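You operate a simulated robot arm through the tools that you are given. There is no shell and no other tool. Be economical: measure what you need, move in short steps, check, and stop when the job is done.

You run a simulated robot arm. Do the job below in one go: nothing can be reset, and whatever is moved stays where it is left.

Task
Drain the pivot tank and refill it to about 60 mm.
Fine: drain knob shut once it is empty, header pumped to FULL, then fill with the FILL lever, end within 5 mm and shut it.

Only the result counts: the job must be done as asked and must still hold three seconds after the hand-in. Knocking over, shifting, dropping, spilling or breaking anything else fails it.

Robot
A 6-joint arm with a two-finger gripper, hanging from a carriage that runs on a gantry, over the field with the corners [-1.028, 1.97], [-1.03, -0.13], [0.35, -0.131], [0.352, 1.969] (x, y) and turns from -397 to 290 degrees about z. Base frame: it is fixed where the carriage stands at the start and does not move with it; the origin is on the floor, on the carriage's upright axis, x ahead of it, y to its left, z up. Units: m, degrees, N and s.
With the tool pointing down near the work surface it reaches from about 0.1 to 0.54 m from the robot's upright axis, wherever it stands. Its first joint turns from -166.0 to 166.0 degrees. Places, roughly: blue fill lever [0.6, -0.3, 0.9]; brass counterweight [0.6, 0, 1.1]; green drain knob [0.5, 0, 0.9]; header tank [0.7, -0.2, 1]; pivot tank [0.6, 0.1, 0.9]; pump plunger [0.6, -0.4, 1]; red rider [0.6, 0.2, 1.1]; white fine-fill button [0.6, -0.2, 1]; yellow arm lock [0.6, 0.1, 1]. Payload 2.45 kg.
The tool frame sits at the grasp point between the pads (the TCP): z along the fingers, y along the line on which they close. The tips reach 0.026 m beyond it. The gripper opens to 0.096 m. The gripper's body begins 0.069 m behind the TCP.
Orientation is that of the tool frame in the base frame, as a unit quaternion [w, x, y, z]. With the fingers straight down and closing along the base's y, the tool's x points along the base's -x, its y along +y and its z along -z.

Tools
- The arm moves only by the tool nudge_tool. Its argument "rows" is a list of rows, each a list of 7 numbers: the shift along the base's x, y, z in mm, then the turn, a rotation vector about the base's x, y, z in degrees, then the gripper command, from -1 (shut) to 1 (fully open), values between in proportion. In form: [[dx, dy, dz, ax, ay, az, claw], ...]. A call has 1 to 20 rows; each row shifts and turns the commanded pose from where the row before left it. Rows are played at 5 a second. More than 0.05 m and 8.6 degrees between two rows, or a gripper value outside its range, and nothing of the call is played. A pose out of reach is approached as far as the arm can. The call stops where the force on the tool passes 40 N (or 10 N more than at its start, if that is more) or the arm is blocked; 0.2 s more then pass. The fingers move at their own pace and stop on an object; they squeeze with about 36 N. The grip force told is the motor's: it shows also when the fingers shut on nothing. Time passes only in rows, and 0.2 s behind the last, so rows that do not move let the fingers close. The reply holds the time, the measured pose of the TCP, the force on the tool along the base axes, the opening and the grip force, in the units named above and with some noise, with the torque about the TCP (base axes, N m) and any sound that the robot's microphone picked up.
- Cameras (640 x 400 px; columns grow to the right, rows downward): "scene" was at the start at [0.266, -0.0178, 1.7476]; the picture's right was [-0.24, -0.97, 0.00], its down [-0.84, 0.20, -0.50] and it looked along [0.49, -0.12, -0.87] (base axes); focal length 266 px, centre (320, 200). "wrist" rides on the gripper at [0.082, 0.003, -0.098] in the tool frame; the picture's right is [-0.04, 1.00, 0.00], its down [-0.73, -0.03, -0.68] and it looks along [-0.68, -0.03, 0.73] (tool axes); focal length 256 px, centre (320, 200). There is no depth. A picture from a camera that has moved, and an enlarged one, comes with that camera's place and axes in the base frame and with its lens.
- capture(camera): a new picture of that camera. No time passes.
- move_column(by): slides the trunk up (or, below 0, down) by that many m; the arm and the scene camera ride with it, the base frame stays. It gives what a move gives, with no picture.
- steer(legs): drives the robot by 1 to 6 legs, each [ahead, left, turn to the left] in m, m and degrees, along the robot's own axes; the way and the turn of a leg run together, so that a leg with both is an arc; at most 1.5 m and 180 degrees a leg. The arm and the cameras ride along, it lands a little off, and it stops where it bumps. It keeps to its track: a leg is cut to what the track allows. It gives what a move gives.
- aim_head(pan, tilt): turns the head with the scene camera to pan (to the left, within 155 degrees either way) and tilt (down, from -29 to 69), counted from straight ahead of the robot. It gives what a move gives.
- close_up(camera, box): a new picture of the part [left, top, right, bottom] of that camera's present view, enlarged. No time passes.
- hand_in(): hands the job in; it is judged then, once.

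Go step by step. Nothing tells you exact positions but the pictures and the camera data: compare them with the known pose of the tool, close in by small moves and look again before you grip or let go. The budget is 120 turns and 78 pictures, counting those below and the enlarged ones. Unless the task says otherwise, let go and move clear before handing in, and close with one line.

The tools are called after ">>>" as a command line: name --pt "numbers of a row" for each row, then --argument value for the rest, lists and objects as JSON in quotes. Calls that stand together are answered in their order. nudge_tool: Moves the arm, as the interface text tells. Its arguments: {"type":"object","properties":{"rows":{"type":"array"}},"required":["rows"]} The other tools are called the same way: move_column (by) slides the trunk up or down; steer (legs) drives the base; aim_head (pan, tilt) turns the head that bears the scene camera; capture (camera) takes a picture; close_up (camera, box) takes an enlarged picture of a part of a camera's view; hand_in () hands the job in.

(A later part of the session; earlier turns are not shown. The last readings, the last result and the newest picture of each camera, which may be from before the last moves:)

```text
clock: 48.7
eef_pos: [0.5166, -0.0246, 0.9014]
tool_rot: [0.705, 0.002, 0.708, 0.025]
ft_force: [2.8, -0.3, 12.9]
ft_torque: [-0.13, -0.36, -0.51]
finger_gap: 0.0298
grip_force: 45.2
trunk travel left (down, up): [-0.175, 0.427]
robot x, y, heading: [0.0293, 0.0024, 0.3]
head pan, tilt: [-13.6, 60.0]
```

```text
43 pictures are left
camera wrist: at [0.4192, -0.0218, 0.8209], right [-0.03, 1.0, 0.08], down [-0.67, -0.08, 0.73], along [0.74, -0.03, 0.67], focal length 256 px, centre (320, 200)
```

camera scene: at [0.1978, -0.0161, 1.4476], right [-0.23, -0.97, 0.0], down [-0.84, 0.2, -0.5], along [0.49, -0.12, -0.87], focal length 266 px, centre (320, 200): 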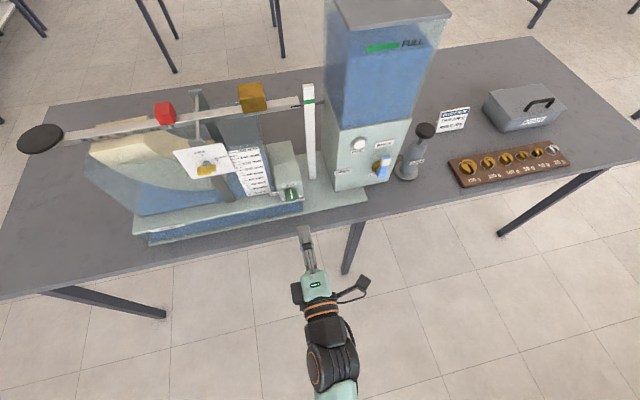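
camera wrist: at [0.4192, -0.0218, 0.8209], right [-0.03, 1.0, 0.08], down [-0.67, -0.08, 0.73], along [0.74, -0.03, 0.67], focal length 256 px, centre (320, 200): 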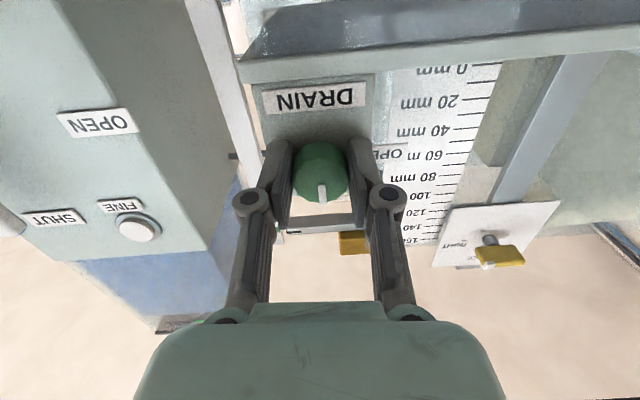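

The pointer is back on SHUT. I'll release, retreat, point the tool down and rise, ready for the pump (cap top about (0.611, -0.389, 0.955)).

>>> nudge_tool --pt "0 0 0 0 0 0 -0.1" --pt "0 0 0 0 0 0 -0.1" --pt "-30 0 0 0 0 0 -0.1" --pt "-30 0 0 0 0 0 -0.1" --pt "-40 0 0 0 0 0 -0.1" --pt "-10 0 15 0 8.5 0 -1" --pt "0 0 15 0 8.5 0 -1" --pt "0 0 15 0 8.5 0 -1" --pt "0 0 15 0 8.5 0 -1" --pt "0 0 15 0 8.5 0 -1" --pt "0 0 15 0 8.5 0 -1" --pt "0 0 15 0 8.5 0 -1" --pt "0 0 0 0 8.5 0 -1" --pt "0 0 0 0 8.5 0 -1" --pt "0 0 0 0 8.5 0 -1" --pt "0 0 0 0 5 0 -1" --pt "0 0 0 0 0 0 -1"

>>> move_column --by 0.22

>>> steer --legs '[[0.0, -0.11, 0], [0.17, 0, 0]]'

>>> capture --camera "scene"

```text
clock: 51.9
eef_pos: [0.483, -0.027, 0.8108]
tool_rot: [0.053, 0.016, 0.998, 0.016]
ft_force: [-7.2, -1.7, 1.4]
ft_torque: [0.13, -0.74, 0.03]
finger_gap: 0.0001
grip_force: 28.8
out of reach, approached as far as the arm can: row 8, 9, 11, 12, 13, 14, 15, 16
trunk travel left (down, up): [-0.175, 0.427]
robot x, y, heading: [0.0278, 0.0041, 0.2]
head pan, tilt: [-13.6, 60.0]
stopped in row 16: the force on the tool passed its limit at 111 N (the readings are from after the stop); the commanded pose is now the measured one
```

```text
clock: 54.2
eef_pos: [0.4863, -0.0262, 1.0327]
tool_rot: [0.055, 0.016, 0.998, 0.016]
ft_force: [0.2, -0.1, 0.4]
ft_torque: [-0.01, -0.02, 0.0]
finger_gap: 0.0
grip_force: 28.1
trunk travel left (down, up): [-0.395, 0.207]
robot x, y, heading: [0.0261, -0.0012, 0.4]
head pan, tilt: [-13.6, 60.0]
```

```text
clock: 56.1
eef_pos: [0.5461, -0.1332, 1.0331]
tool_rot: [0.045, 0.019, 0.999, 0.016]
ft_force: [-30.8, 2.3, 9.0]
ft_torque: [-0.33, -2.97, -0.44]
finger_gap: 0.0
grip_force: 28.4
trunk travel left (down, up): [-0.395, 0.207]
robot x, y, heading: [0.0925, -0.1069, 0.3]
head pan, tilt: [-13.6, 60.0]
stopped in leg 2: the force on the tool passed its limit at 178 N (the readings are from after the stop); the commanded pose is now the measured one
```

```text
42 pictures are left
camera scene: at [0.3624, -0.123, 1.6666], right [-0.23, -0.97, 0.0], down [-0.84, 0.2, -0.5], along [0.48, -0.11, -0.87], focal length 266 px, centre (320, 200)
```

scene: 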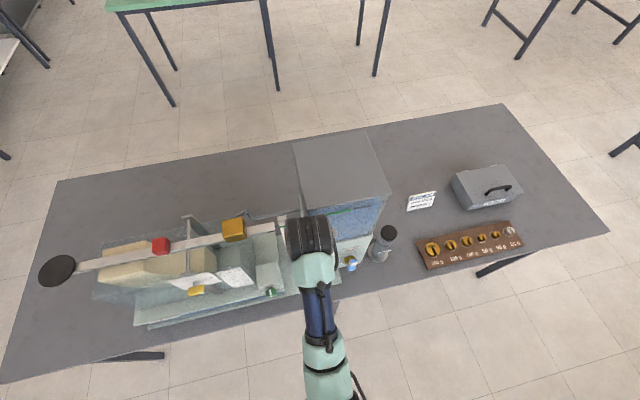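

Two bumps happened because I chained moves: the tool touched the bench front and then the tower. I'll back straight off and inspect everything.

>>> steer --legs '[[-0.12, 0, 0]]'

>>> capture --camera "scene"

>>> capture --camera "wrist"

```text
clock: 57.3
eef_pos: [0.4314, -0.1336, 1.0356]
tool_rot: [0.048, 0.017, 0.999, 0.017]
ft_force: [1.0, -0.7, -0.7]
ft_torque: [-0.02, 0.03, -0.04]
finger_gap: 0.0001
grip_force: 28.4
trunk travel left (down, up): [-0.395, 0.207]
robot x, y, heading: [-0.0206, -0.1061, 0.5]
head pan, tilt: [-13.6, 60.0]
```

```text
41 pictures are left
camera scene: at [0.2448, -0.1236, 1.6676], right [-0.23, -0.97, 0.0], down [-0.84, 0.2, -0.5], along [0.49, -0.11, -0.87], focal length 266 px, centre (320, 200)
```

scene: 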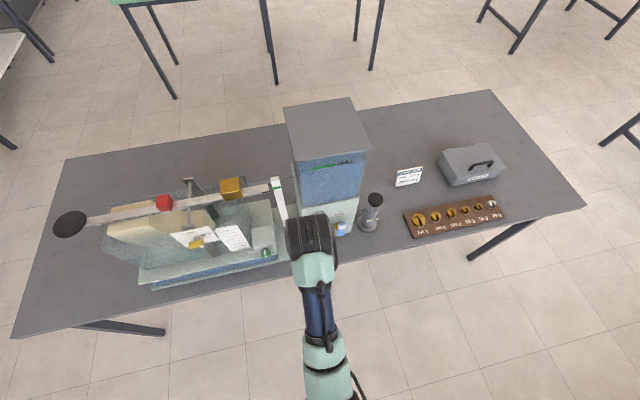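

```text
40 pictures are left
camera wrist: at [0.3425, -0.1321, 1.1252], right [0.07, 1.0, 0.04], down [0.66, -0.08, 0.74], along [0.74, -0.03, -0.67], focal length 256 px, centre (320, 200)
```

wrist: 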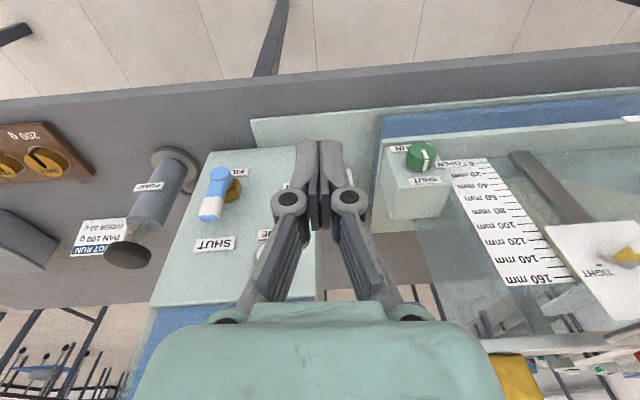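

>>> close_up --camera "scene" --box '[40, 160, 300, 300]'

>>> close_up --camera "wrist" --box '[80, 100, 480, 340]'

```text
2.46 times, centred on (170, 230) of scene
camera zoom: at [0.2448, -0.1236, 1.6676], right [-0.23, -0.97, 0.0], down [-0.84, 0.2, -0.5], along [0.49, -0.11, -0.87], focal length 656 px, centre (689, 126)
```

zoom: 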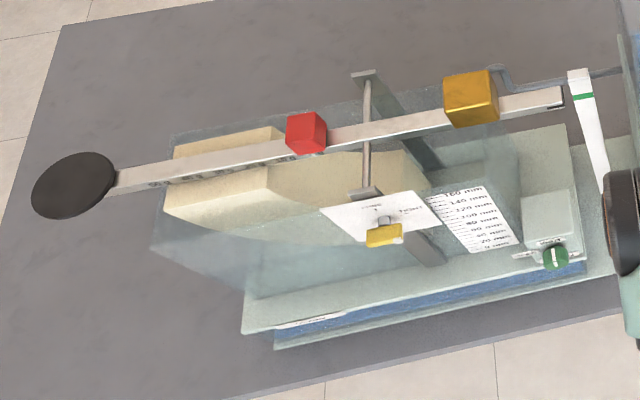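

```text
1.60 times, centred on (280, 220) of wrist
camera zoom: at [0.3425, -0.1321, 1.1252], right [0.07, 1.0, 0.04], down [0.66, -0.08, 0.74], along [0.74, -0.03, -0.67], focal length 410 px, centre (384, 168)
```

zoom: 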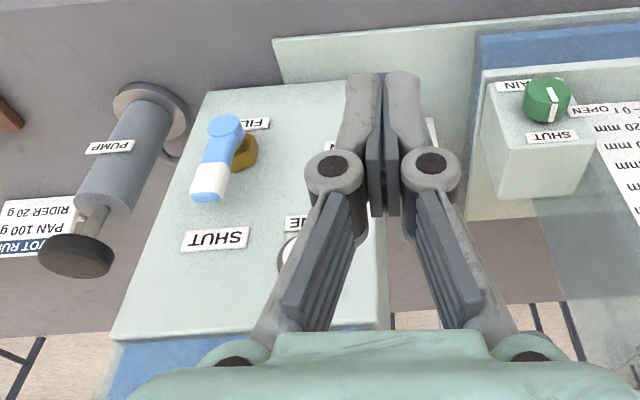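

All is intact: the beam, weights and post are in place and the knob is on SHUT. Next I'll move right in free space (x≈0.43) until level with the pump, checking before going forward.

>>> nudge_tool --pt "-10 0 20 0 2.5 0 -1" --pt "0 -42 5 0 2.5 0 -1" --pt "0 -42 0 0 0 0 -1" --pt "0 -42 0 0 0 0 -1" --pt "0 -42 0 0 0 0 -1" --pt "0 -42 0 0 0 0 -1" --pt "0 -42 0 0 0 0 -1" --pt "0 0 0 0 0 0 -1"

>>> capture --camera "wrist"

```text
clock: 59.1
eef_pos: [0.448, -0.3878, 1.0123]
tool_rot: [0.005, 0.017, 1.0, 0.016]
ft_force: [0.7, 0.8, 1.0]
ft_torque: [-0.01, 0.0, 0.02]
finger_gap: 0.0002
grip_force: 28.7
out of reach, approached as far as the arm can: row 1, 2
trunk travel left (down, up): [-0.395, 0.207]
robot x, y, heading: [-0.0208, -0.1065, 0.8]
head pan, tilt: [-13.6, 60.0]
```

```text
37 pictures are left
camera wrist: at [0.3673, -0.3845, 1.1101], right [0.08, 1.0, 0.03], down [0.73, -0.08, 0.68], along [0.68, -0.03, -0.73], focal length 256 px, centre (320, 200)
```

wrist: 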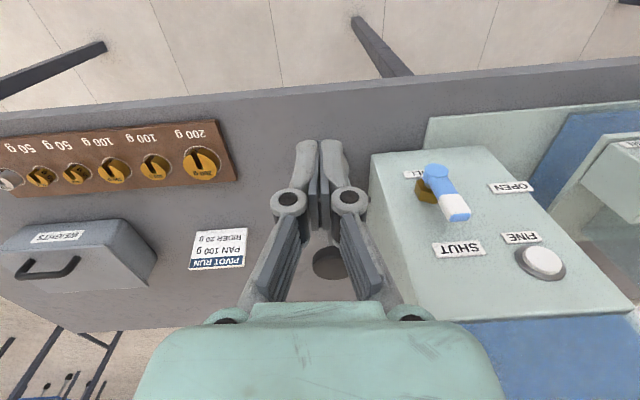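

The cap is straight ahead at (0.604, -0.389). I'll raise the trunk for clearance and drive forward above the cap.

>>> move_column --by 0.06

>>> steer --legs '[[0.157, 0, 0]]'

>>> capture --camera "wrist"

>>> capture --camera "scene"

```text
clock: 60.1
eef_pos: [0.4485, -0.3872, 1.0728]
tool_rot: [0.005, 0.019, 1.0, 0.015]
ft_force: [-0.1, 0.4, 0.6]
ft_torque: [-0.03, 0.01, -0.01]
finger_gap: 0.0
grip_force: 28.2
trunk travel left (down, up): [-0.455, 0.147]
robot x, y, heading: [-0.0182, -0.1058, 0.5]
head pan, tilt: [-13.6, 60.0]
```

```text
clock: 61.5
eef_pos: [0.6043, -0.386, 1.0734]
tool_rot: [0.004, 0.019, 1.0, 0.015]
ft_force: [0.0, 0.2, 0.4]
ft_torque: [0.0, 0.03, -0.01]
finger_gap: 0.0
grip_force: 28.4
trunk travel left (down, up): [-0.455, 0.147]
robot x, y, heading: [0.1364, -0.1086, 0.3]
head pan, tilt: [-13.6, 60.0]
```

```text
36 pictures are left
camera wrist: at [0.5231, -0.3832, 1.1699], right [0.08, 1.0, 0.03], down [0.73, -0.08, 0.68], along [0.68, -0.03, -0.73], focal length 256 px, centre (320, 200)
```

wrist: 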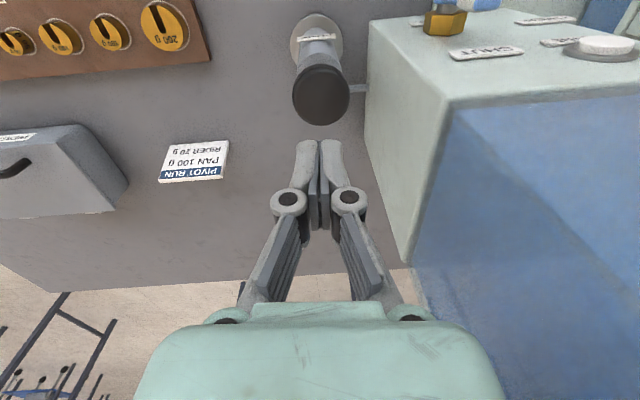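

```text
35 pictures are left
camera scene: at [0.401, -0.1228, 1.7276], right [-0.23, -0.97, 0.0], down [-0.84, 0.2, -0.5], along [0.49, -0.11, -0.87], focal length 266 px, centre (320, 200)
```

scene: 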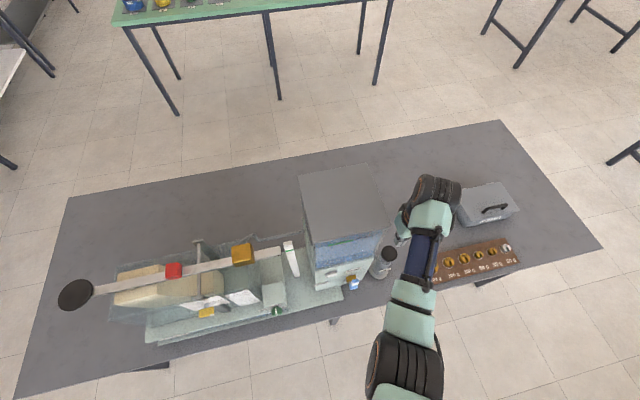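

I'm directly above the cap. I'll descend to just over it.

>>> nudge_tool --pt "0 2 -25 0 0 0 -1" --pt "0 0 -25 0 0 0 -1" --pt "0 0 -25 0 0 0 -1" --pt "0 0 0 0 0 0 -1"

>>> capture --camera "wrist"

```text
clock: 62.5
eef_pos: [0.6067, -0.3834, 0.9969]
tool_rot: [0.005, 0.018, 1.0, 0.016]
ft_force: [0.2, 0.4, -1.1]
ft_torque: [0.01, -0.01, 0.02]
finger_gap: 0.0001
grip_force: 28.8
trunk travel left (down, up): [-0.455, 0.147]
robot x, y, heading: [0.1337, -0.104, 0.1]
head pan, tilt: [-13.6, 60.0]
```

```text
34 pictures are left
camera wrist: at [0.5255, -0.3813, 1.0945], right [0.08, 1.0, 0.03], down [0.73, -0.08, 0.68], along [0.68, -0.03, -0.73], focal length 256 px, centre (320, 200)
```

wrist: 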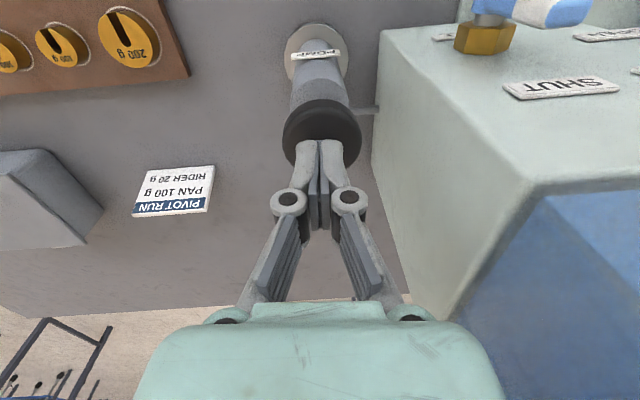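

Centred within 5 mm. I'll press down in small steps.

>>> nudge_tool --pt "-4 0 -8 0 0 0 -1" --pt "0 0 -8 0 0 0 -1" --pt "0 0 -8 0 0 0 -1" --pt "0 0 -8 0 0 0 -1" --pt "0 0 -8 0 0 0 -1" --pt "0 0 -8 0 0 0 -1" --pt "0 0 -8 0 0 0 -1"

>>> capture --camera "wrist"

>>> close_up --camera "scene" --box '[290, 150, 440, 310]'

```text
clock: 64.0
eef_pos: [0.6028, -0.3852, 0.9534]
tool_rot: [0.005, 0.019, 1.0, 0.016]
ft_force: [-6.0, 4.1, 22.4]
ft_torque: [0.1, 0.33, -0.02]
finger_gap: 0.0062
grip_force: 28.7
trunk travel left (down, up): [-0.455, 0.147]
robot x, y, heading: [0.1362, -0.1088, 0.4]
head pan, tilt: [-13.6, 60.0]
stopped in row 7: the force on the tool passed its limit at 54 N (the readings are from after the stop); the commanded pose is now the measured one
```

```text
33 pictures are left
camera wrist: at [0.5213, -0.3821, 1.0513], right [0.08, 1.0, 0.03], down [0.72, -0.08, 0.69], along [0.69, -0.03, -0.73], focal length 256 px, centre (320, 200)
```

wrist: 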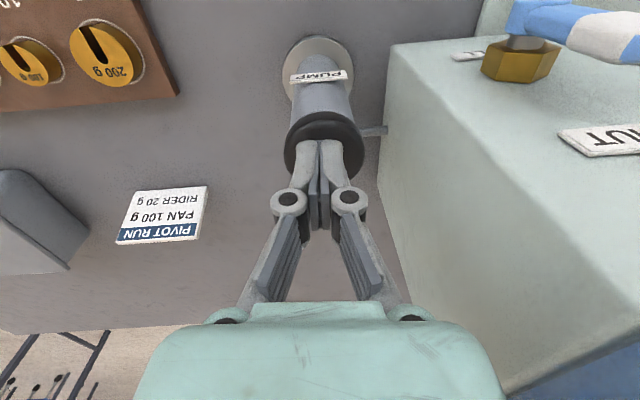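

```text
2.50 times, centred on (365, 230) of scene
camera zoom: at [0.401, -0.1225, 1.7279], right [-0.23, -0.97, 0.0], down [-0.84, 0.2, -0.5], along [0.49, -0.11, -0.87], focal length 666 px, centre (208, 125)
```

zoom: 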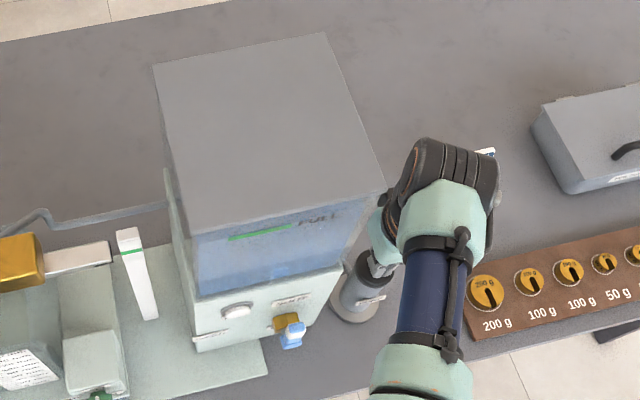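

The stroke bottomed out with the tip at z≈0.927. I'll lift and see whether the plunger springs back.

>>> nudge_tool --pt "0 0 15 0 0 0 -1" --pt "0 0 20 0 0 0 -1" --pt "0 0 20 0 0 0 -1" --pt "0 0 0 0 0 0 -1"

>>> capture --camera "wrist"

>>> close_up --camera "scene" --box '[290, 200, 410, 310]'

```text
clock: 65.0
eef_pos: [0.6007, -0.3845, 1.0066]
tool_rot: [0.005, 0.018, 1.0, 0.016]
ft_force: [-1.3, 0.3, -0.3]
ft_torque: [0.01, -0.03, 0.0]
finger_gap: 0.0
grip_force: 28.9
trunk travel left (down, up): [-0.455, 0.147]
robot x, y, heading: [0.1352, -0.1054, 0.5]
head pan, tilt: [-13.6, 60.0]
```

```text
31 pictures are left
camera wrist: at [0.5189, -0.3821, 1.1052], right [0.08, 1.0, 0.03], down [0.73, -0.08, 0.68], along [0.68, -0.03, -0.73], focal length 256 px, centre (320, 200)
```

wrist: 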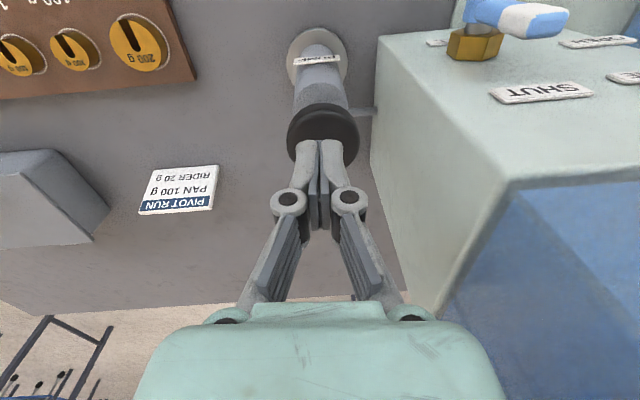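

```text
3.64 times, centred on (350, 255) of scene
camera zoom: at [0.4009, -0.1227, 1.7276], right [-0.23, -0.97, 0.0], down [-0.84, 0.2, -0.5], along [0.49, -0.11, -0.87], focal length 968 px, centre (211, 0)
```

zoom: 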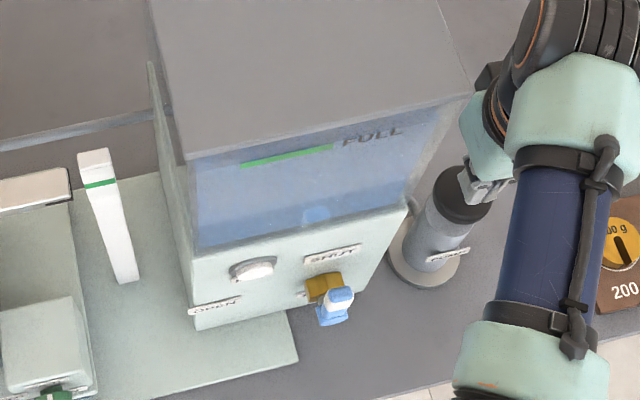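

>>> nudge_tool --pt "2 0 -20 0 0 0 -1" --pt "0 0 -16 0 0 0 -1" --pt "0 0 0 0 0 0 -1"

>>> nudge_tool --pt "0 0 -10 0 0 0 -1" --pt "0 0 0 0 0 0 -1"

```text
clock: 65.8
eef_pos: [0.6041, -0.386, 0.9715]
tool_rot: [0.005, 0.019, 1.0, 0.016]
ft_force: [-2.6, -0.3, 5.4]
ft_torque: [0.01, 0.08, 0.0]
finger_gap: 0.0
grip_force: 29.3
trunk travel left (down, up): [-0.455, 0.147]
robot x, y, heading: [0.1351, -0.1083, 0.3]
head pan, tilt: [-13.6, 60.0]
```

```text
clock: 66.4
eef_pos: [0.6042, -0.386, 0.9622]
tool_rot: [0.005, 0.019, 1.0, 0.015]
ft_force: [-2.0, 1.9, 8.4]
ft_torque: [-0.01, 0.1, -0.01]
finger_gap: 0.006
grip_force: 28.5
trunk travel left (down, up): [-0.455, 0.147]
robot x, y, heading: [0.1334, -0.1053, 0.6]
head pan, tilt: [-13.6, 60.0]
```

The plunger springs back (5–8 N spring). I'll do three full strokes and check the header level.

>>> nudge_tool --pt "0 0 -9 0 0 0 -1" --pt "0 0 0 0 0 0 -1" --pt "0 0 20 0 0 0 -1" --pt "0 0 17 0 0 0 -1" --pt "0 0 0 0 0 0 -1" --pt "0 0 -18 0 0 0 -1" --pt "0 0 -18 0 0 0 -1" --pt "0 0 0 0 0 0 -1" --pt "0 0 18 0 0 0 -1" --pt "0 0 18 0 0 0 -1" --pt "0 0 0 0 0 0 -1" --pt "0 0 -18 0 0 0 -1" --pt "0 0 -18 0 0 0 -1" --pt "0 0 0 0 0 0 -1" --pt "0 0 18 0 0 0 -1" --pt "0 0 18 0 0 0 -1" --pt "0 0 0 0 0 0 -1"

>>> close_up --camera "scene" --box '[290, 200, 410, 310]'

```text
clock: 70.0
eef_pos: [0.602, -0.3846, 0.9884]
tool_rot: [0.005, 0.019, 1.0, 0.016]
ft_force: [-0.9, 0.6, 1.6]
ft_torque: [0.0, 0.02, -0.01]
finger_gap: 0.0
grip_force: 28.2
trunk travel left (down, up): [-0.455, 0.147]
robot x, y, heading: [0.135, -0.1065, 0.7]
head pan, tilt: [-13.6, 60.0]
```

```text
3.64 times, centred on (350, 255) of scene
camera zoom: at [0.4009, -0.1227, 1.7276], right [-0.23, -0.97, 0.0], down [-0.84, 0.2, -0.5], along [0.49, -0.11, -0.87], focal length 968 px, centre (211, 0)
```

zoom: 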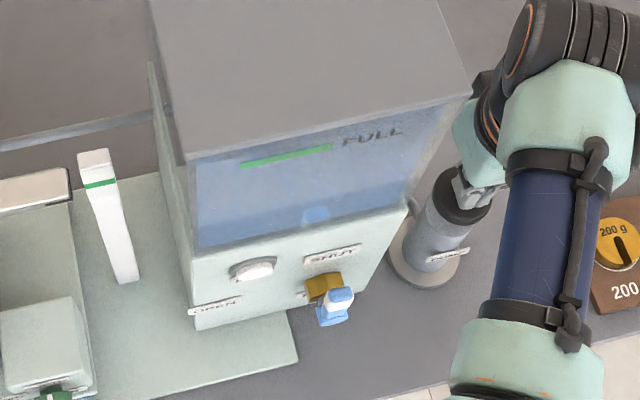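

The header level can't be judged at this steep angle. I'll lift, back off, and pitch the wrist camera level to look at the header window.

>>> nudge_tool --pt "0 0 30 0 0 0 -1" --pt "0 0 40 0 0 0 -1" --pt "0 0 0 0 0 0 -1"

>>> steer --legs '[[-0.2, 0, 0]]'

>>> nudge_tool --pt "0 34 2 0 -8.5 0 -1" --pt "0 34 2 0 -8.5 0 -1" --pt "0 34 2 0 -8.5 0 -1" --pt "0 34 0 0 -8.5 0 -1" --pt "0 24 0 0 -8.5 0 -1" --pt "0 0 0 0 0 0 -1"

>>> capture --camera "wrist"

```text
clock: 70.8
eef_pos: [0.6038, -0.3862, 1.0587]
tool_rot: [0.004, 0.019, 1.0, 0.016]
ft_force: [0.2, 0.7, -0.1]
ft_torque: [0.02, 0.01, -0.03]
finger_gap: 0.0
grip_force: 28.1
trunk travel left (down, up): [-0.455, 0.147]
robot x, y, heading: [0.1361, -0.1066, 0.4]
head pan, tilt: [-13.6, 60.0]
```

```text
clock: 72.4
eef_pos: [0.4042, -0.3867, 1.0594]
tool_rot: [0.005, 0.017, 1.0, 0.015]
ft_force: [0.4, -0.6, 0.1]
ft_torque: [0.02, 0.03, 0.02]
finger_gap: 0.0
grip_force: 28.9
trunk travel left (down, up): [-0.455, 0.147]
robot x, y, heading: [-0.0644, -0.1076, 0.5]
head pan, tilt: [-13.6, 60.0]
```

```text
clock: 73.8
eef_pos: [0.4029, -0.2255, 1.0644]
tool_rot: [0.368, 0.011, 0.93, 0.022]
ft_force: [0.1, -0.5, -1.0]
ft_torque: [0.0, -0.05, 0.02]
finger_gap: 0.0
grip_force: 29.0
trunk travel left (down, up): [-0.455, 0.147]
robot x, y, heading: [-0.0676, -0.107, 0.6]
head pan, tilt: [-13.6, 60.0]
```

```text
28 pictures are left
camera wrist: at [0.2776, -0.2234, 1.0805], right [0.03, 1.0, 0.08], down [0.07, -0.08, 0.99], along [1.0, -0.03, -0.07], focal length 256 px, centre (320, 200)
```

wrist: 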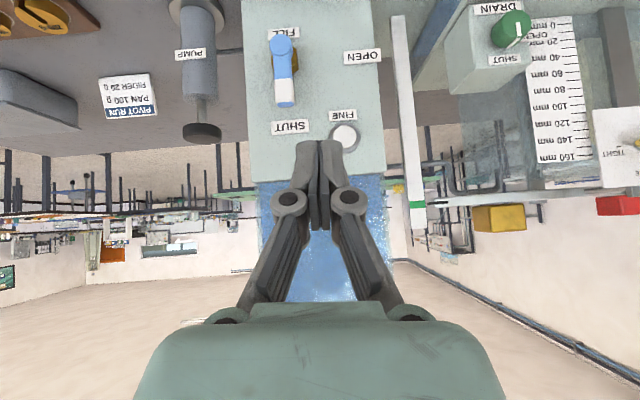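

The pump plunger is back up. The header sits behind the gripper in this view, so I'll shift the camera up and to the left.

>>> nudge_tool --pt "0 35 20 0 0 0 -1" --pt "0 35 30 0 0 0 -1" --pt "0 25 30 0 0 0 -1" --pt "0 0 0 0 0 0 -1"

>>> close_up --camera "wrist" --box '[120, 60, 400, 310]'

```text
clock: 74.8
eef_pos: [0.4061, -0.1311, 1.1467]
tool_rot: [0.367, 0.011, 0.93, 0.021]
ft_force: [-0.2, 0.7, -0.3]
ft_torque: [-0.02, 0.0, 0.0]
finger_gap: 0.0001
grip_force: 28.9
trunk travel left (down, up): [-0.455, 0.147]
robot x, y, heading: [-0.0641, -0.1066, 0.6]
head pan, tilt: [-13.6, 60.0]
```

```text
1.60 times, centred on (260, 185) of wrist
camera zoom: at [0.2803, -0.1277, 1.1627], right [0.03, 1.0, 0.07], down [0.07, -0.08, 0.99], along [1.0, -0.03, -0.07], focal length 410 px, centre (416, 224)
```

zoom: 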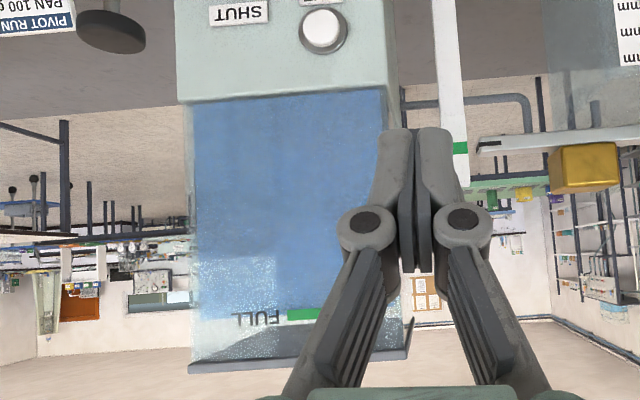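

>>> close_up --camera "wrist" --box '[190, 200, 310, 300]'

```text
4.00 times, centred on (250, 250) of wrist
camera zoom: at [0.2803, -0.1277, 1.1627], right [0.03, 1.0, 0.07], down [0.07, -0.08, 0.99], along [1.0, -0.03, -0.07], focal length 1024 px, centre (600, 0)
```

zoom: 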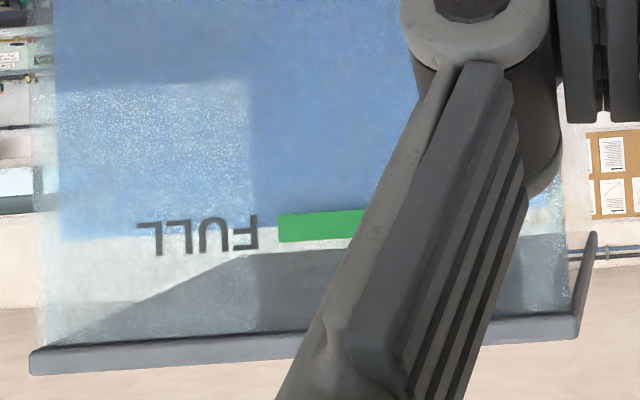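

The water line sits right at the FULL mark, so the header is full. Next is the FILL lever: hub about (0.55, -0.261, 0.889), handle tip about z 0.952, and it swings toward +y to OPEN. I'll lower the trunk and bring the tool level in front of it.

>>> move_column --by -0.2

>>> nudge_tool --pt "-10 -25 0 0 -8.5 0 -0.2" --pt "0 -25 0 0 -8.5 0 -0.2" --pt "0 -25 0 0 -8.5 0 -0.2" --pt "0 -25 0 0 -8.5 0 -0.2" --pt "0 -25 0 0 -8.5 0 -0.2" --pt "0 0 0 0 -4 0 -0.2" --pt "0 0 0 0 0 0 -0.2"

```text
clock: 76.9
eef_pos: [0.406, -0.1299, 0.9467]
tool_rot: [0.367, 0.011, 0.93, 0.021]
ft_force: [0.1, -0.2, 0.7]
ft_torque: [-0.02, 0.01, -0.02]
finger_gap: 0.0
grip_force: 28.3
trunk travel left (down, up): [-0.255, 0.347]
robot x, y, heading: [-0.0637, -0.1045, 0.3]
head pan, tilt: [-13.6, 60.0]
```

```text
clock: 78.5
eef_pos: [0.3948, -0.2561, 0.9454]
tool_rot: [0.704, 0.002, 0.71, 0.024]
ft_force: [0.5, 0.8, -0.1]
ft_torque: [-0.01, 0.0, -0.01]
finger_gap: 0.0385
grip_force: 0.0
trunk travel left (down, up): [-0.255, 0.347]
robot x, y, heading: [-0.0619, -0.1088, 0.6]
head pan, tilt: [-13.6, 60.0]
```

>>> move_column --by -0.07

>>> nudge_tool --pt "0 -2 20 -2 0 -1.8 -0.1" --pt "0 -2 20 0 0 0 -0.1" --pt "0 -2 19 0 0 0 -0.1" --pt "0 0 0 0 0 0 -0.1"

>>> steer --legs '[[0.07, 0, 0]]'

>>> capture --camera "wrist"

```text
clock: 79.6
eef_pos: [0.3953, -0.2553, 0.8763]
tool_rot: [0.704, 0.001, 0.71, 0.025]
ft_force: [0.0, 0.1, 0.4]
ft_torque: [0.01, -0.04, 0.03]
finger_gap: 0.0383
grip_force: 0.1
trunk travel left (down, up): [-0.185, 0.417]
robot x, y, heading: [-0.0674, -0.1065, 0.4]
head pan, tilt: [-13.6, 60.0]
```

```text
clock: 80.6
eef_pos: [0.3949, -0.2594, 0.9344]
tool_rot: [0.704, 0.001, 0.71, 0.0]
ft_force: [0.9, -0.7, -0.6]
ft_torque: [0.0, 0.02, -0.02]
finger_gap: 0.0434
grip_force: 0.0
trunk travel left (down, up): [-0.185, 0.417]
robot x, y, heading: [-0.0649, -0.1129, 0.3]
head pan, tilt: [-13.6, 60.0]
```

```text
clock: 81.6
eef_pos: [0.4655, -0.2591, 0.9343]
tool_rot: [0.705, 0.0, 0.709, 0.0]
ft_force: [0.1, -0.7, 0.8]
ft_torque: [0.01, 0.01, -0.02]
finger_gap: 0.0432
grip_force: 0.2
trunk travel left (down, up): [-0.185, 0.417]
robot x, y, heading: [0.0108, -0.105, 0.5]
head pan, tilt: [-13.6, 60.0]
```

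```text
25 pictures are left
camera wrist: at [0.368, -0.2563, 0.8534], right [0.0, 1.0, 0.04], down [-0.67, -0.03, 0.74], along [0.74, -0.03, 0.67], focal length 256 px, centre (320, 200)
```

wrist: 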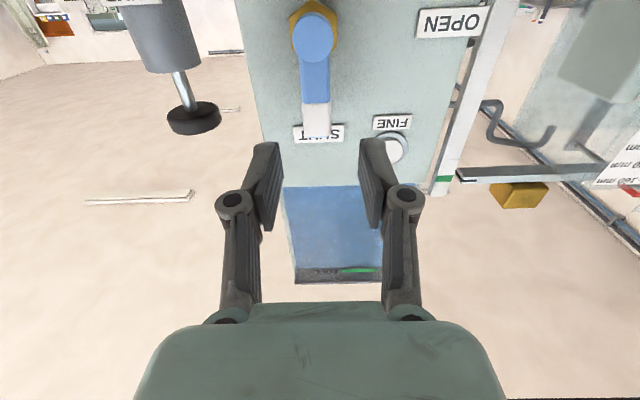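

The lever lies at x≈0.554: hub z 0.886, tip z 0.947, y≈-0.262. I'll drive in partway and check.

>>> steer --legs '[[0.05, 0, 0]]'

>>> nudge_tool --pt "3 -1 -1 0 0 0 -0.1" --pt "0 0 0 0 0 0 -0.1"

>>> capture --camera "wrist"

```text
clock: 82.5
eef_pos: [0.5165, -0.2572, 0.9348]
tool_rot: [0.705, 0.0, 0.709, 0.001]
ft_force: [0.3, 0.8, -0.4]
ft_torque: [0.02, 0.04, 0.0]
finger_gap: 0.0431
grip_force: 0.1
trunk travel left (down, up): [-0.185, 0.417]
robot x, y, heading: [0.0559, -0.105, 0.2]
head pan, tilt: [-13.6, 60.0]
```

```text
clock: 83.2
eef_pos: [0.5192, -0.2584, 0.9332]
tool_rot: [0.704, 0.0, 0.71, 0.001]
ft_force: [-0.1, 0.9, -0.2]
ft_torque: [0.05, 0.0, -0.01]
finger_gap: 0.0432
grip_force: 0.1
trunk travel left (down, up): [-0.185, 0.417]
robot x, y, heading: [0.0575, -0.1065, 0.5]
head pan, tilt: [-13.6, 60.0]
```

```text
24 pictures are left
camera wrist: at [0.4217, -0.2559, 0.8523], right [0.0, 1.0, 0.04], down [-0.67, -0.03, 0.74], along [0.74, -0.03, 0.67], focal length 256 px, centre (320, 200)
```

wrist: 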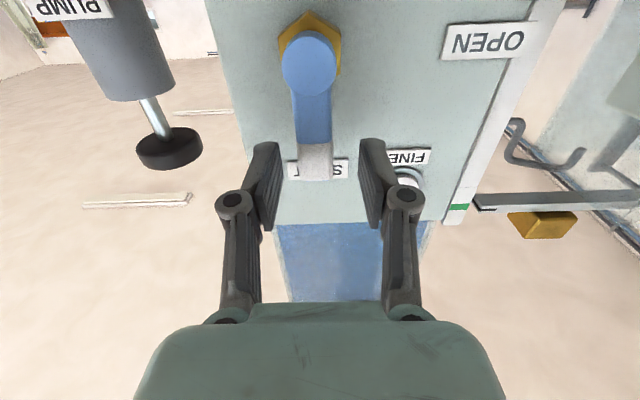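

Lined up. I'll advance 15 mm and close on the handle.

>>> nudge_tool --pt "8 -3 -1 0 0 0 -0.1" --pt "8 -1 0 0 0 0 -0.1" --pt "0 0 0 0 0 0 -1" --pt "0 0 0 0 0 0 -1" --pt "0 0 0 0 0 0 -1"

>>> capture --camera "wrist"

>>> capture --camera "scene"

```text
clock: 84.3
eef_pos: [0.5354, -0.2616, 0.9318]
tool_rot: [0.705, 0.0, 0.71, 0.001]
ft_force: [1.3, 7.2, 2.4]
ft_torque: [0.03, 0.24, 0.16]
finger_gap: 0.0194
grip_force: 44.3
trunk travel left (down, up): [-0.185, 0.417]
robot x, y, heading: [0.0572, -0.106, 0.4]
head pan, tilt: [-13.6, 60.0]
```

```text
23 pictures are left
camera wrist: at [0.4382, -0.259, 0.8517], right [0.0, 1.0, 0.04], down [-0.67, -0.03, 0.74], along [0.74, -0.03, 0.67], focal length 256 px, centre (320, 200)
```

wrist: 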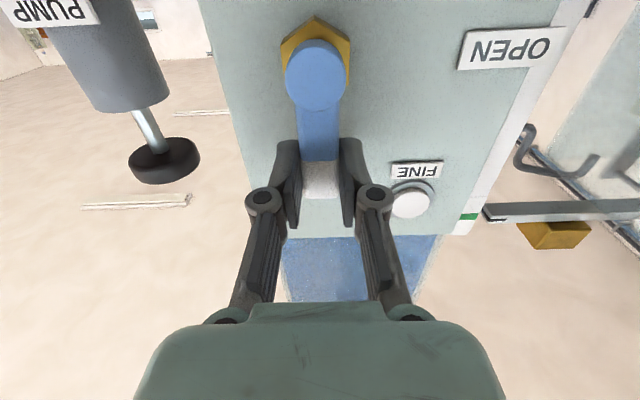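

```text
22 pictures are left
camera scene: at [0.3227, -0.121, 1.4577], right [-0.23, -0.97, 0.0], down [-0.84, 0.2, -0.5], along [0.49, -0.11, -0.87], focal length 266 px, centre (320, 200)
```

scene: 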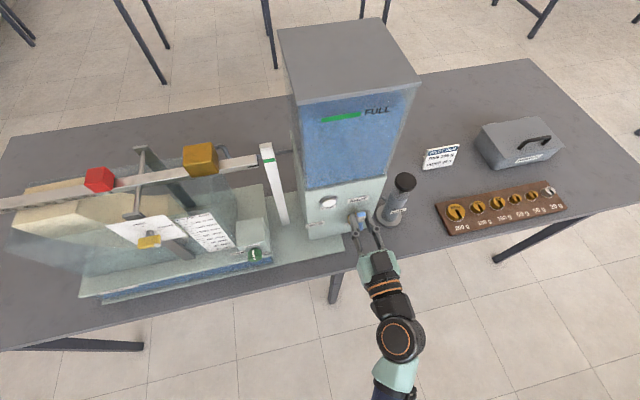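

The handle is gripped (19.4 mm). I'll swing it about the hub (r≈46 mm) to 45° and look.

>>> nudge_tool --pt "0 6 -0.4 -7.5 0 0 -1" --pt "0 5.9 -1.2 -7.5 0 0 -1" --pt "0 5.7 -1.9 -7.5 0 0 -1" --pt "0 5.4 -2.7 -7.5 0 0 -1" --pt "0 5 -3.3 -7.5 0 0 -1" --pt "0 4.5 -4 -7.5 0 0 -1"

>>> close_up --camera "scene" --box '[70, 160, 310, 310]'

```text
clock: 85.8
eef_pos: [0.5366, -0.2273, 0.9192]
tool_rot: [0.651, -0.271, 0.655, -0.27]
ft_force: [-3.8, 13.8, 14.8]
ft_torque: [-0.03, -0.52, 0.51]
finger_gap: 0.0193
grip_force: 44.3
trunk travel left (down, up): [-0.185, 0.417]
robot x, y, heading: [0.0549, -0.1069, 0.8]
head pan, tilt: [-13.6, 60.0]
```

```text
2.67 times, centred on (190, 235) of scene
camera zoom: at [0.3227, -0.1205, 1.4578], right [-0.23, -0.97, 0.0], down [-0.84, 0.2, -0.5], along [0.49, -0.11, -0.87], focal length 710 px, centre (667, 107)
```

zoom: 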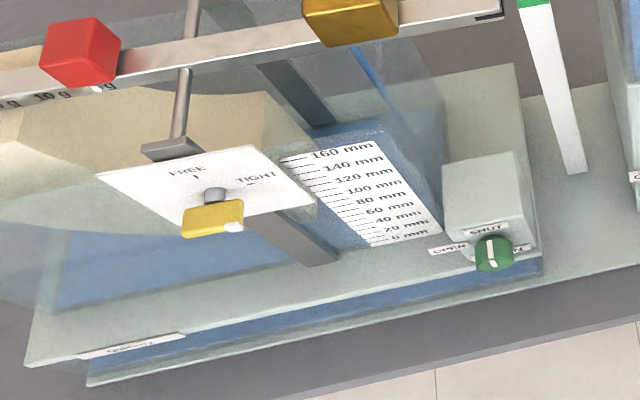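

Water is already flowing fast, so I'll shut the lever straight away and then read the level.

>>> nudge_tool --pt "0 -4.5 4 8.3 0 0 -1" --pt "0 -5 3.3 8.3 0 0 -1" --pt "0 -5.4 2.7 7.5 0 0 -1" --pt "0 -5.7 1.9 7.5 0 0 -1" --pt "0 -5.9 1.2 7.5 0 0 -1" --pt "0 -6 0.4 6 0 0 -1" --pt "0 0 0 0 0 0 -1"

>>> close_up --camera "scene" --box '[70, 160, 310, 310]'

>>> capture --camera "wrist"

```text
clock: 87.3
eef_pos: [0.5363, -0.2611, 0.9326]
tool_rot: [0.704, 0.001, 0.71, 0.002]
ft_force: [-4.8, 3.9, 14.3]
ft_torque: [-0.27, -0.56, 0.1]
finger_gap: 0.0196
grip_force: 44.3
trunk travel left (down, up): [-0.185, 0.417]
robot x, y, heading: [0.0545, -0.1048, 0.5]
head pan, tilt: [-13.6, 60.0]
```

```text
2.67 times, centred on (190, 235) of scene
camera zoom: at [0.3226, -0.1216, 1.4576], right [-0.23, -0.97, 0.0], down [-0.84, 0.2, -0.5], along [0.49, -0.11, -0.87], focal length 710 px, centre (667, 107)
```

zoom: 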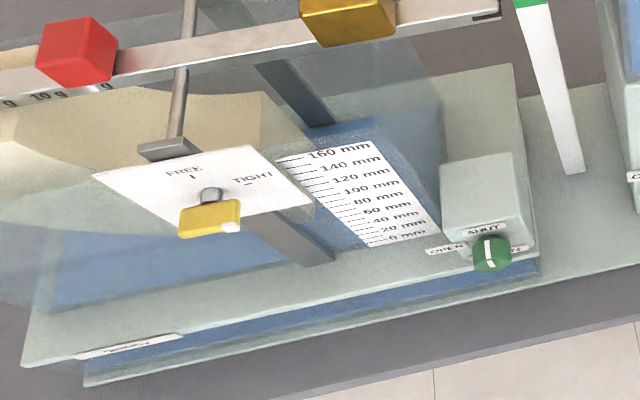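

```text
19 pictures are left
camera wrist: at [0.4382, -0.2587, 0.8516], right [0.0, 1.0, 0.04], down [-0.67, -0.03, 0.74], along [0.74, -0.03, 0.67], focal length 256 px, centre (320, 200)
```

wrist: 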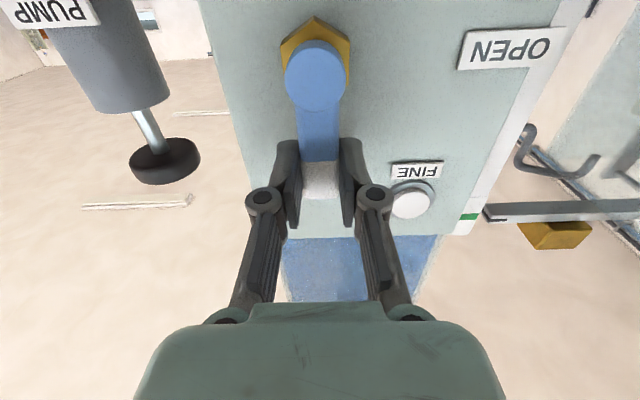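

The lever is back at SHUT and the stream has stopped. I'll release, retreat and get the level frontal view of the scale.

>>> nudge_tool --pt "0 0 0 0 0 0 -0.2" --pt "0 0 0 0 0 0 -0.2" --pt "-30 0 0 0 0 0 -0.2" --pt "-40 0 0 0 0 0 -0.2" --pt "-50 0 0 0 0 0 -0.2" --pt "-10 38 -2 0 8.5 0 -0.2" --pt "0 40 -2 0 8.5 0 -0.2" --pt "0 40 -2 0 8.5 0 -0.2" --pt "0 40 -2 0 8.5 0 -0.2" --pt "0 40 -1 0 8.5 0 -0.2" --pt "0 40 0 0 0 0 -0.2" --pt "0 40 0 0 0 0 -0.2" --pt "0 0 0 0 0 0 -0.2"

>>> close_up --camera "wrist" --box '[200, 40, 520, 240]'

```text
clock: 90.2
eef_pos: [0.4158, 0.0151, 0.9082]
tool_rot: [0.399, 0.001, 0.917, 0.002]
ft_force: [0.1, -0.8, 0.9]
ft_torque: [0.0, -0.01, 0.01]
finger_gap: 0.0385
grip_force: 0.0
out of reach, approached as far as the arm can: row 8, 9
trunk travel left (down, up): [-0.185, 0.417]
robot x, y, heading: [0.0556, -0.1056, 0.5]
head pan, tilt: [-13.6, 60.0]
```

```text
2.00 times, centred on (360, 140) of wrist
camera zoom: at [0.2889, 0.0183, 0.9159], right [0.03, 1.0, 0.03], down [0.0, -0.03, 1.0], along [1.0, -0.03, 0.0], focal length 512 px, centre (240, 320)
```

zoom: 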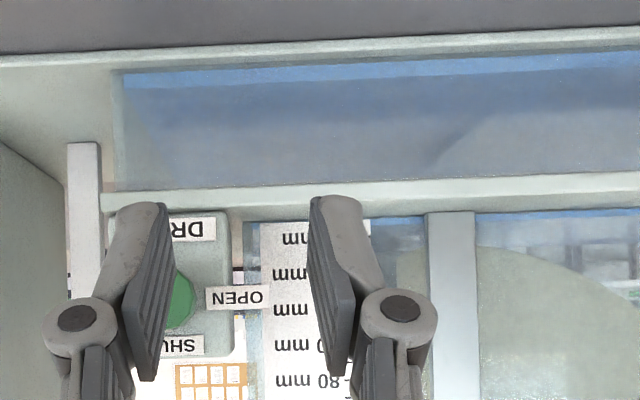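

>>> nudge_tool --pt "0 35 0 0 0 0 -0.8" --pt "0 40 0 0 0 0 -0.8" --pt "0 0 0 0 0 0 -0.8"

>>> close_up --camera "wrist" --box '[180, 90, 340, 200]'

>>> close_up --camera "wrist" --box '[340, 90, 560, 240]'

```text
clock: 91.0
eef_pos: [0.4177, 0.0914, 0.9069]
tool_rot: [0.4, 0.0, 0.917, 0.002]
ft_force: [-0.3, 0.5, 0.2]
ft_torque: [-0.03, 0.02, -0.03]
finger_gap: 0.0098
grip_force: 0.0
trunk travel left (down, up): [-0.185, 0.417]
robot x, y, heading: [0.0542, -0.1063, 0.6]
head pan, tilt: [-13.6, 60.0]
```

```text
3.64 times, centred on (260, 145) of wrist
camera zoom: at [0.2911, 0.0929, 0.915], right [0.03, 1.0, 0.03], down [0.0, -0.03, 1.0], along [1.0, -0.03, 0.0], focal length 931 px, centre (538, 400)
```

zoom: 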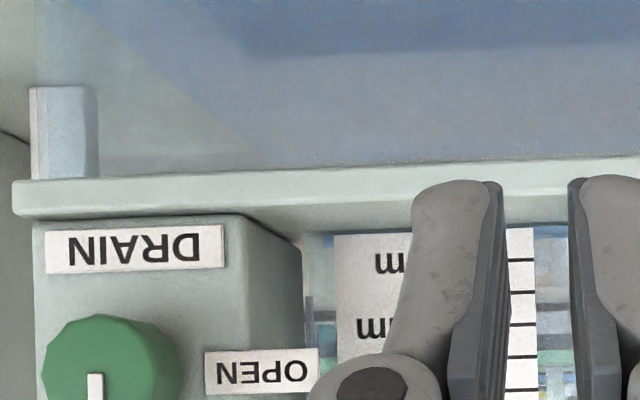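

```text
2.67 times, centred on (450, 165) of wrist
camera zoom: at [0.2911, 0.0929, 0.915], right [0.03, 1.0, 0.03], down [0.0, -0.03, 1.0], along [1.0, -0.03, 0.0], focal length 683 px, centre (-27, 293)
```

zoom: 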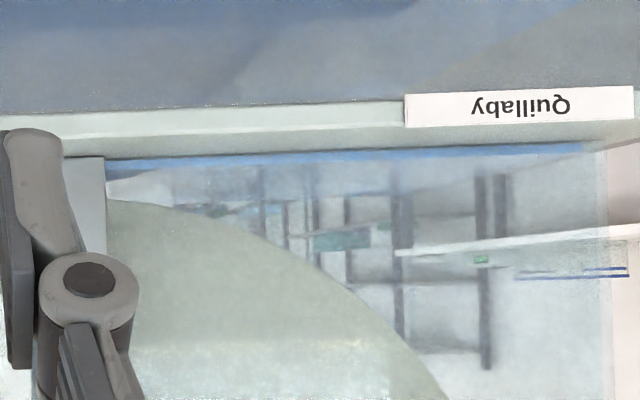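

Only a little water is in the tank so far: the line sits just under the 0 mm mark. I'll go back to the lever for a longer opening.

>>> nudge_tool --pt "-10 -39 3 0 -8.5 0 -0.1" --pt "0 -39 3 0 -8.5 0 -0.1" --pt "0 -39 3 0 -8.5 0 -0.1" --pt "0 -39 3 0 -8.5 0 -0.1" --pt "0 -39 3 0 -8.4 0 -0.1" --pt "0 -39 3 0 0 0 -0.1" --pt "0 -39 3 0 0 0 -0.1" --pt "0 -39 3 0 0 0 -0.1" --pt "0 -39 1 0 0 0 -0.1" --pt "0 -2 0 0 0 0 -0.1" --pt "0 0 0 0 0 0 -0.1"

```text
clock: 93.3
eef_pos: [0.4069, -0.2649, 0.9343]
tool_rot: [0.703, 0.0, 0.711, 0.002]
ft_force: [-0.5, 0.2, 1.2]
ft_torque: [0.04, -0.01, -0.02]
finger_gap: 0.043
grip_force: 0.0
trunk travel left (down, up): [-0.185, 0.417]
robot x, y, heading: [0.0551, -0.1059, 0.6]
head pan, tilt: [-13.6, 60.0]
```

>>> nudge_tool --pt "35 2 -1 0 0 0 -0.1" --pt "35 1 -1 0 0 0 -0.1" --pt "30 0 0 0 0 0 -0.1" --pt "15 0 0 0 0 0 -0.1" --pt "14 0 0 0 0 0 -0.1" --pt "0 0 0 0 0 0 -0.1" --pt "0 0 0 0 0 0 -1" --pt "0 0 0 0 0 0 -1" --pt "0 0 0 0 0 0 -1"

>>> capture --camera "wrist"

```text
clock: 95.3
eef_pos: [0.5347, -0.2615, 0.9348]
tool_rot: [0.704, 0.001, 0.711, 0.001]
ft_force: [1.5, -1.7, -1.1]
ft_torque: [-0.31, -0.02, -0.11]
finger_gap: 0.0197
grip_force: 44.3
trunk travel left (down, up): [-0.185, 0.417]
robot x, y, heading: [0.0554, -0.1078, 0.4]
head pan, tilt: [-13.6, 60.0]
```

```text
15 pictures are left
camera wrist: at [0.4374, -0.2587, 0.8531], right [0.0, 1.0, 0.04], down [-0.67, -0.03, 0.74], along [0.74, -0.03, 0.67], focal length 256 px, centre (320, 200)
```

wrist: 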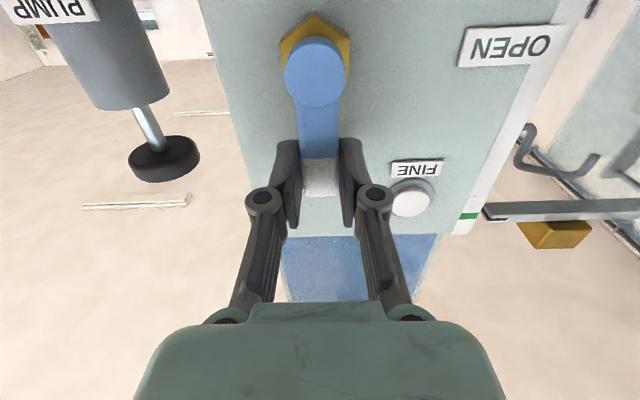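

Gripped again. I'll open to 45° and hold for 2 s, then look from the scene camera.

>>> nudge_tool --pt "0 6.2 -0.4 -7.5 0 0 -1" --pt "0 6.1 -1.2 -7.5 0 0 -1" --pt "0 5.9 -2.0 -7.5 0 0 -1" --pt "0 5.6 -2.8 -7.5 0 0 -1" --pt "0 5.2 -3.5 -7.5 0 0 -1" --pt "0 4.7 -4.2 -7.5 0 0 -1" --pt "0 0 0 0 0 0 -1" --pt "0 0 0 0 0 0 -1" --pt "0 0 0 0 0 0 -1" --pt "0 0 0 0 0 0 -1" --pt "0 0 0 0 0 0 -1" --pt "0 0 0 0 0 0 -1" --pt "0 0 0 0 0 0 -1" --pt "0 0 0 0 0 0 -1" --pt "0 0 0 0 0 0 -1" --pt "0 0 0 0 0 0 -1"

>>> close_up --camera "scene" --box '[150, 190, 270, 270]'

```text
clock: 98.8
eef_pos: [0.5352, -0.2275, 0.919]
tool_rot: [0.651, -0.269, 0.656, -0.271]
ft_force: [-8.9, 1.4, 25.8]
ft_torque: [-0.79, -0.59, -0.04]
finger_gap: 0.0192
grip_force: 45.0
trunk travel left (down, up): [-0.185, 0.417]
robot x, y, heading: [0.0545, -0.1072, 0.7]
head pan, tilt: [-13.6, 60.0]
```

```text
5.00 times, centred on (210, 230) of scene
camera zoom: at [0.3225, -0.1221, 1.4577], right [-0.23, -0.97, 0.0], down [-0.84, 0.2, -0.5], along [0.49, -0.11, -0.87], focal length 1332 px, centre (870, 50)
```

zoom: 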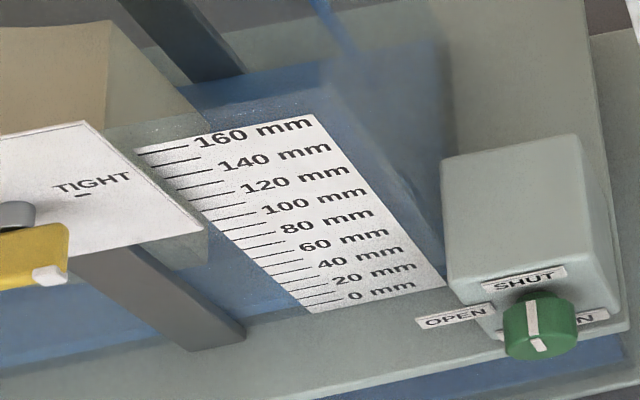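

The level isn't readable from here, so I'll shut, release, retreat and take the frontal view again.

>>> nudge_tool --pt "0 -4.7 4.2 8.3 0 0 -1" --pt "0 -5.2 3.5 8.3 0 0 -1" --pt "0 -5.6 2.8 7.5 0 0 -1" --pt "0 -5.9 2.0 7.5 0 0 -1" --pt "0 -6.1 1.2 7.5 0 0 -1" --pt "0 -6.2 0.4 6 0 0 -1" --pt "0 0 0 0 0 0 -1" --pt "0 0 0 0 0 0 -0.2" --pt "0 0 0 0 0 0 -0.2" --pt "-30 0 0 0 0 0 -0.2" --pt "-40 0 0 0 0 0 -0.2" --pt "-50 0 0 0 0 0 0" --pt "-10 45 -4 0 8.5 0 0" --pt "0 45 -4 0 8.5 0 0" --pt "0 45 -4 0 8.5 0 0" --pt "0 45 -4 0 8.5 0 0" --pt "0 45 0 0 8.5 0 0" --pt "0 45 0 0 0 0 0" --pt "0 45 0 0 0 0 0" --pt "0 0 0 0 0 0 0"

>>> capture --camera "wrist"

```text
clock: 103.0
eef_pos: [0.4095, 0.0553, 0.9056]
tool_rot: [0.398, 0.001, 0.918, 0.002]
ft_force: [0.2, 0.6, -0.3]
ft_torque: [0.01, -0.03, 0.02]
finger_gap: 0.048
grip_force: 0.1
out of reach, approached as far as the arm can: row 16
trunk travel left (down, up): [-0.185, 0.417]
robot x, y, heading: [0.057, -0.1025, 0.7]
head pan, tilt: [-13.6, 60.0]
```

```text
13 pictures are left
camera wrist: at [0.2831, 0.0582, 0.9139], right [0.03, 1.0, 0.03], down [0.0, -0.03, 1.0], along [1.0, -0.03, -0.01], focal length 256 px, centre (320, 200)
```

wrist: 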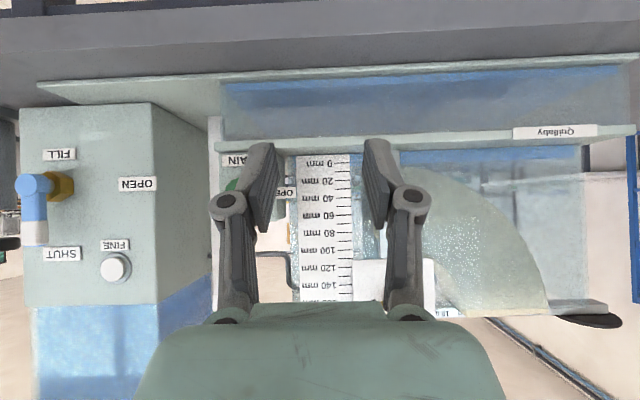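

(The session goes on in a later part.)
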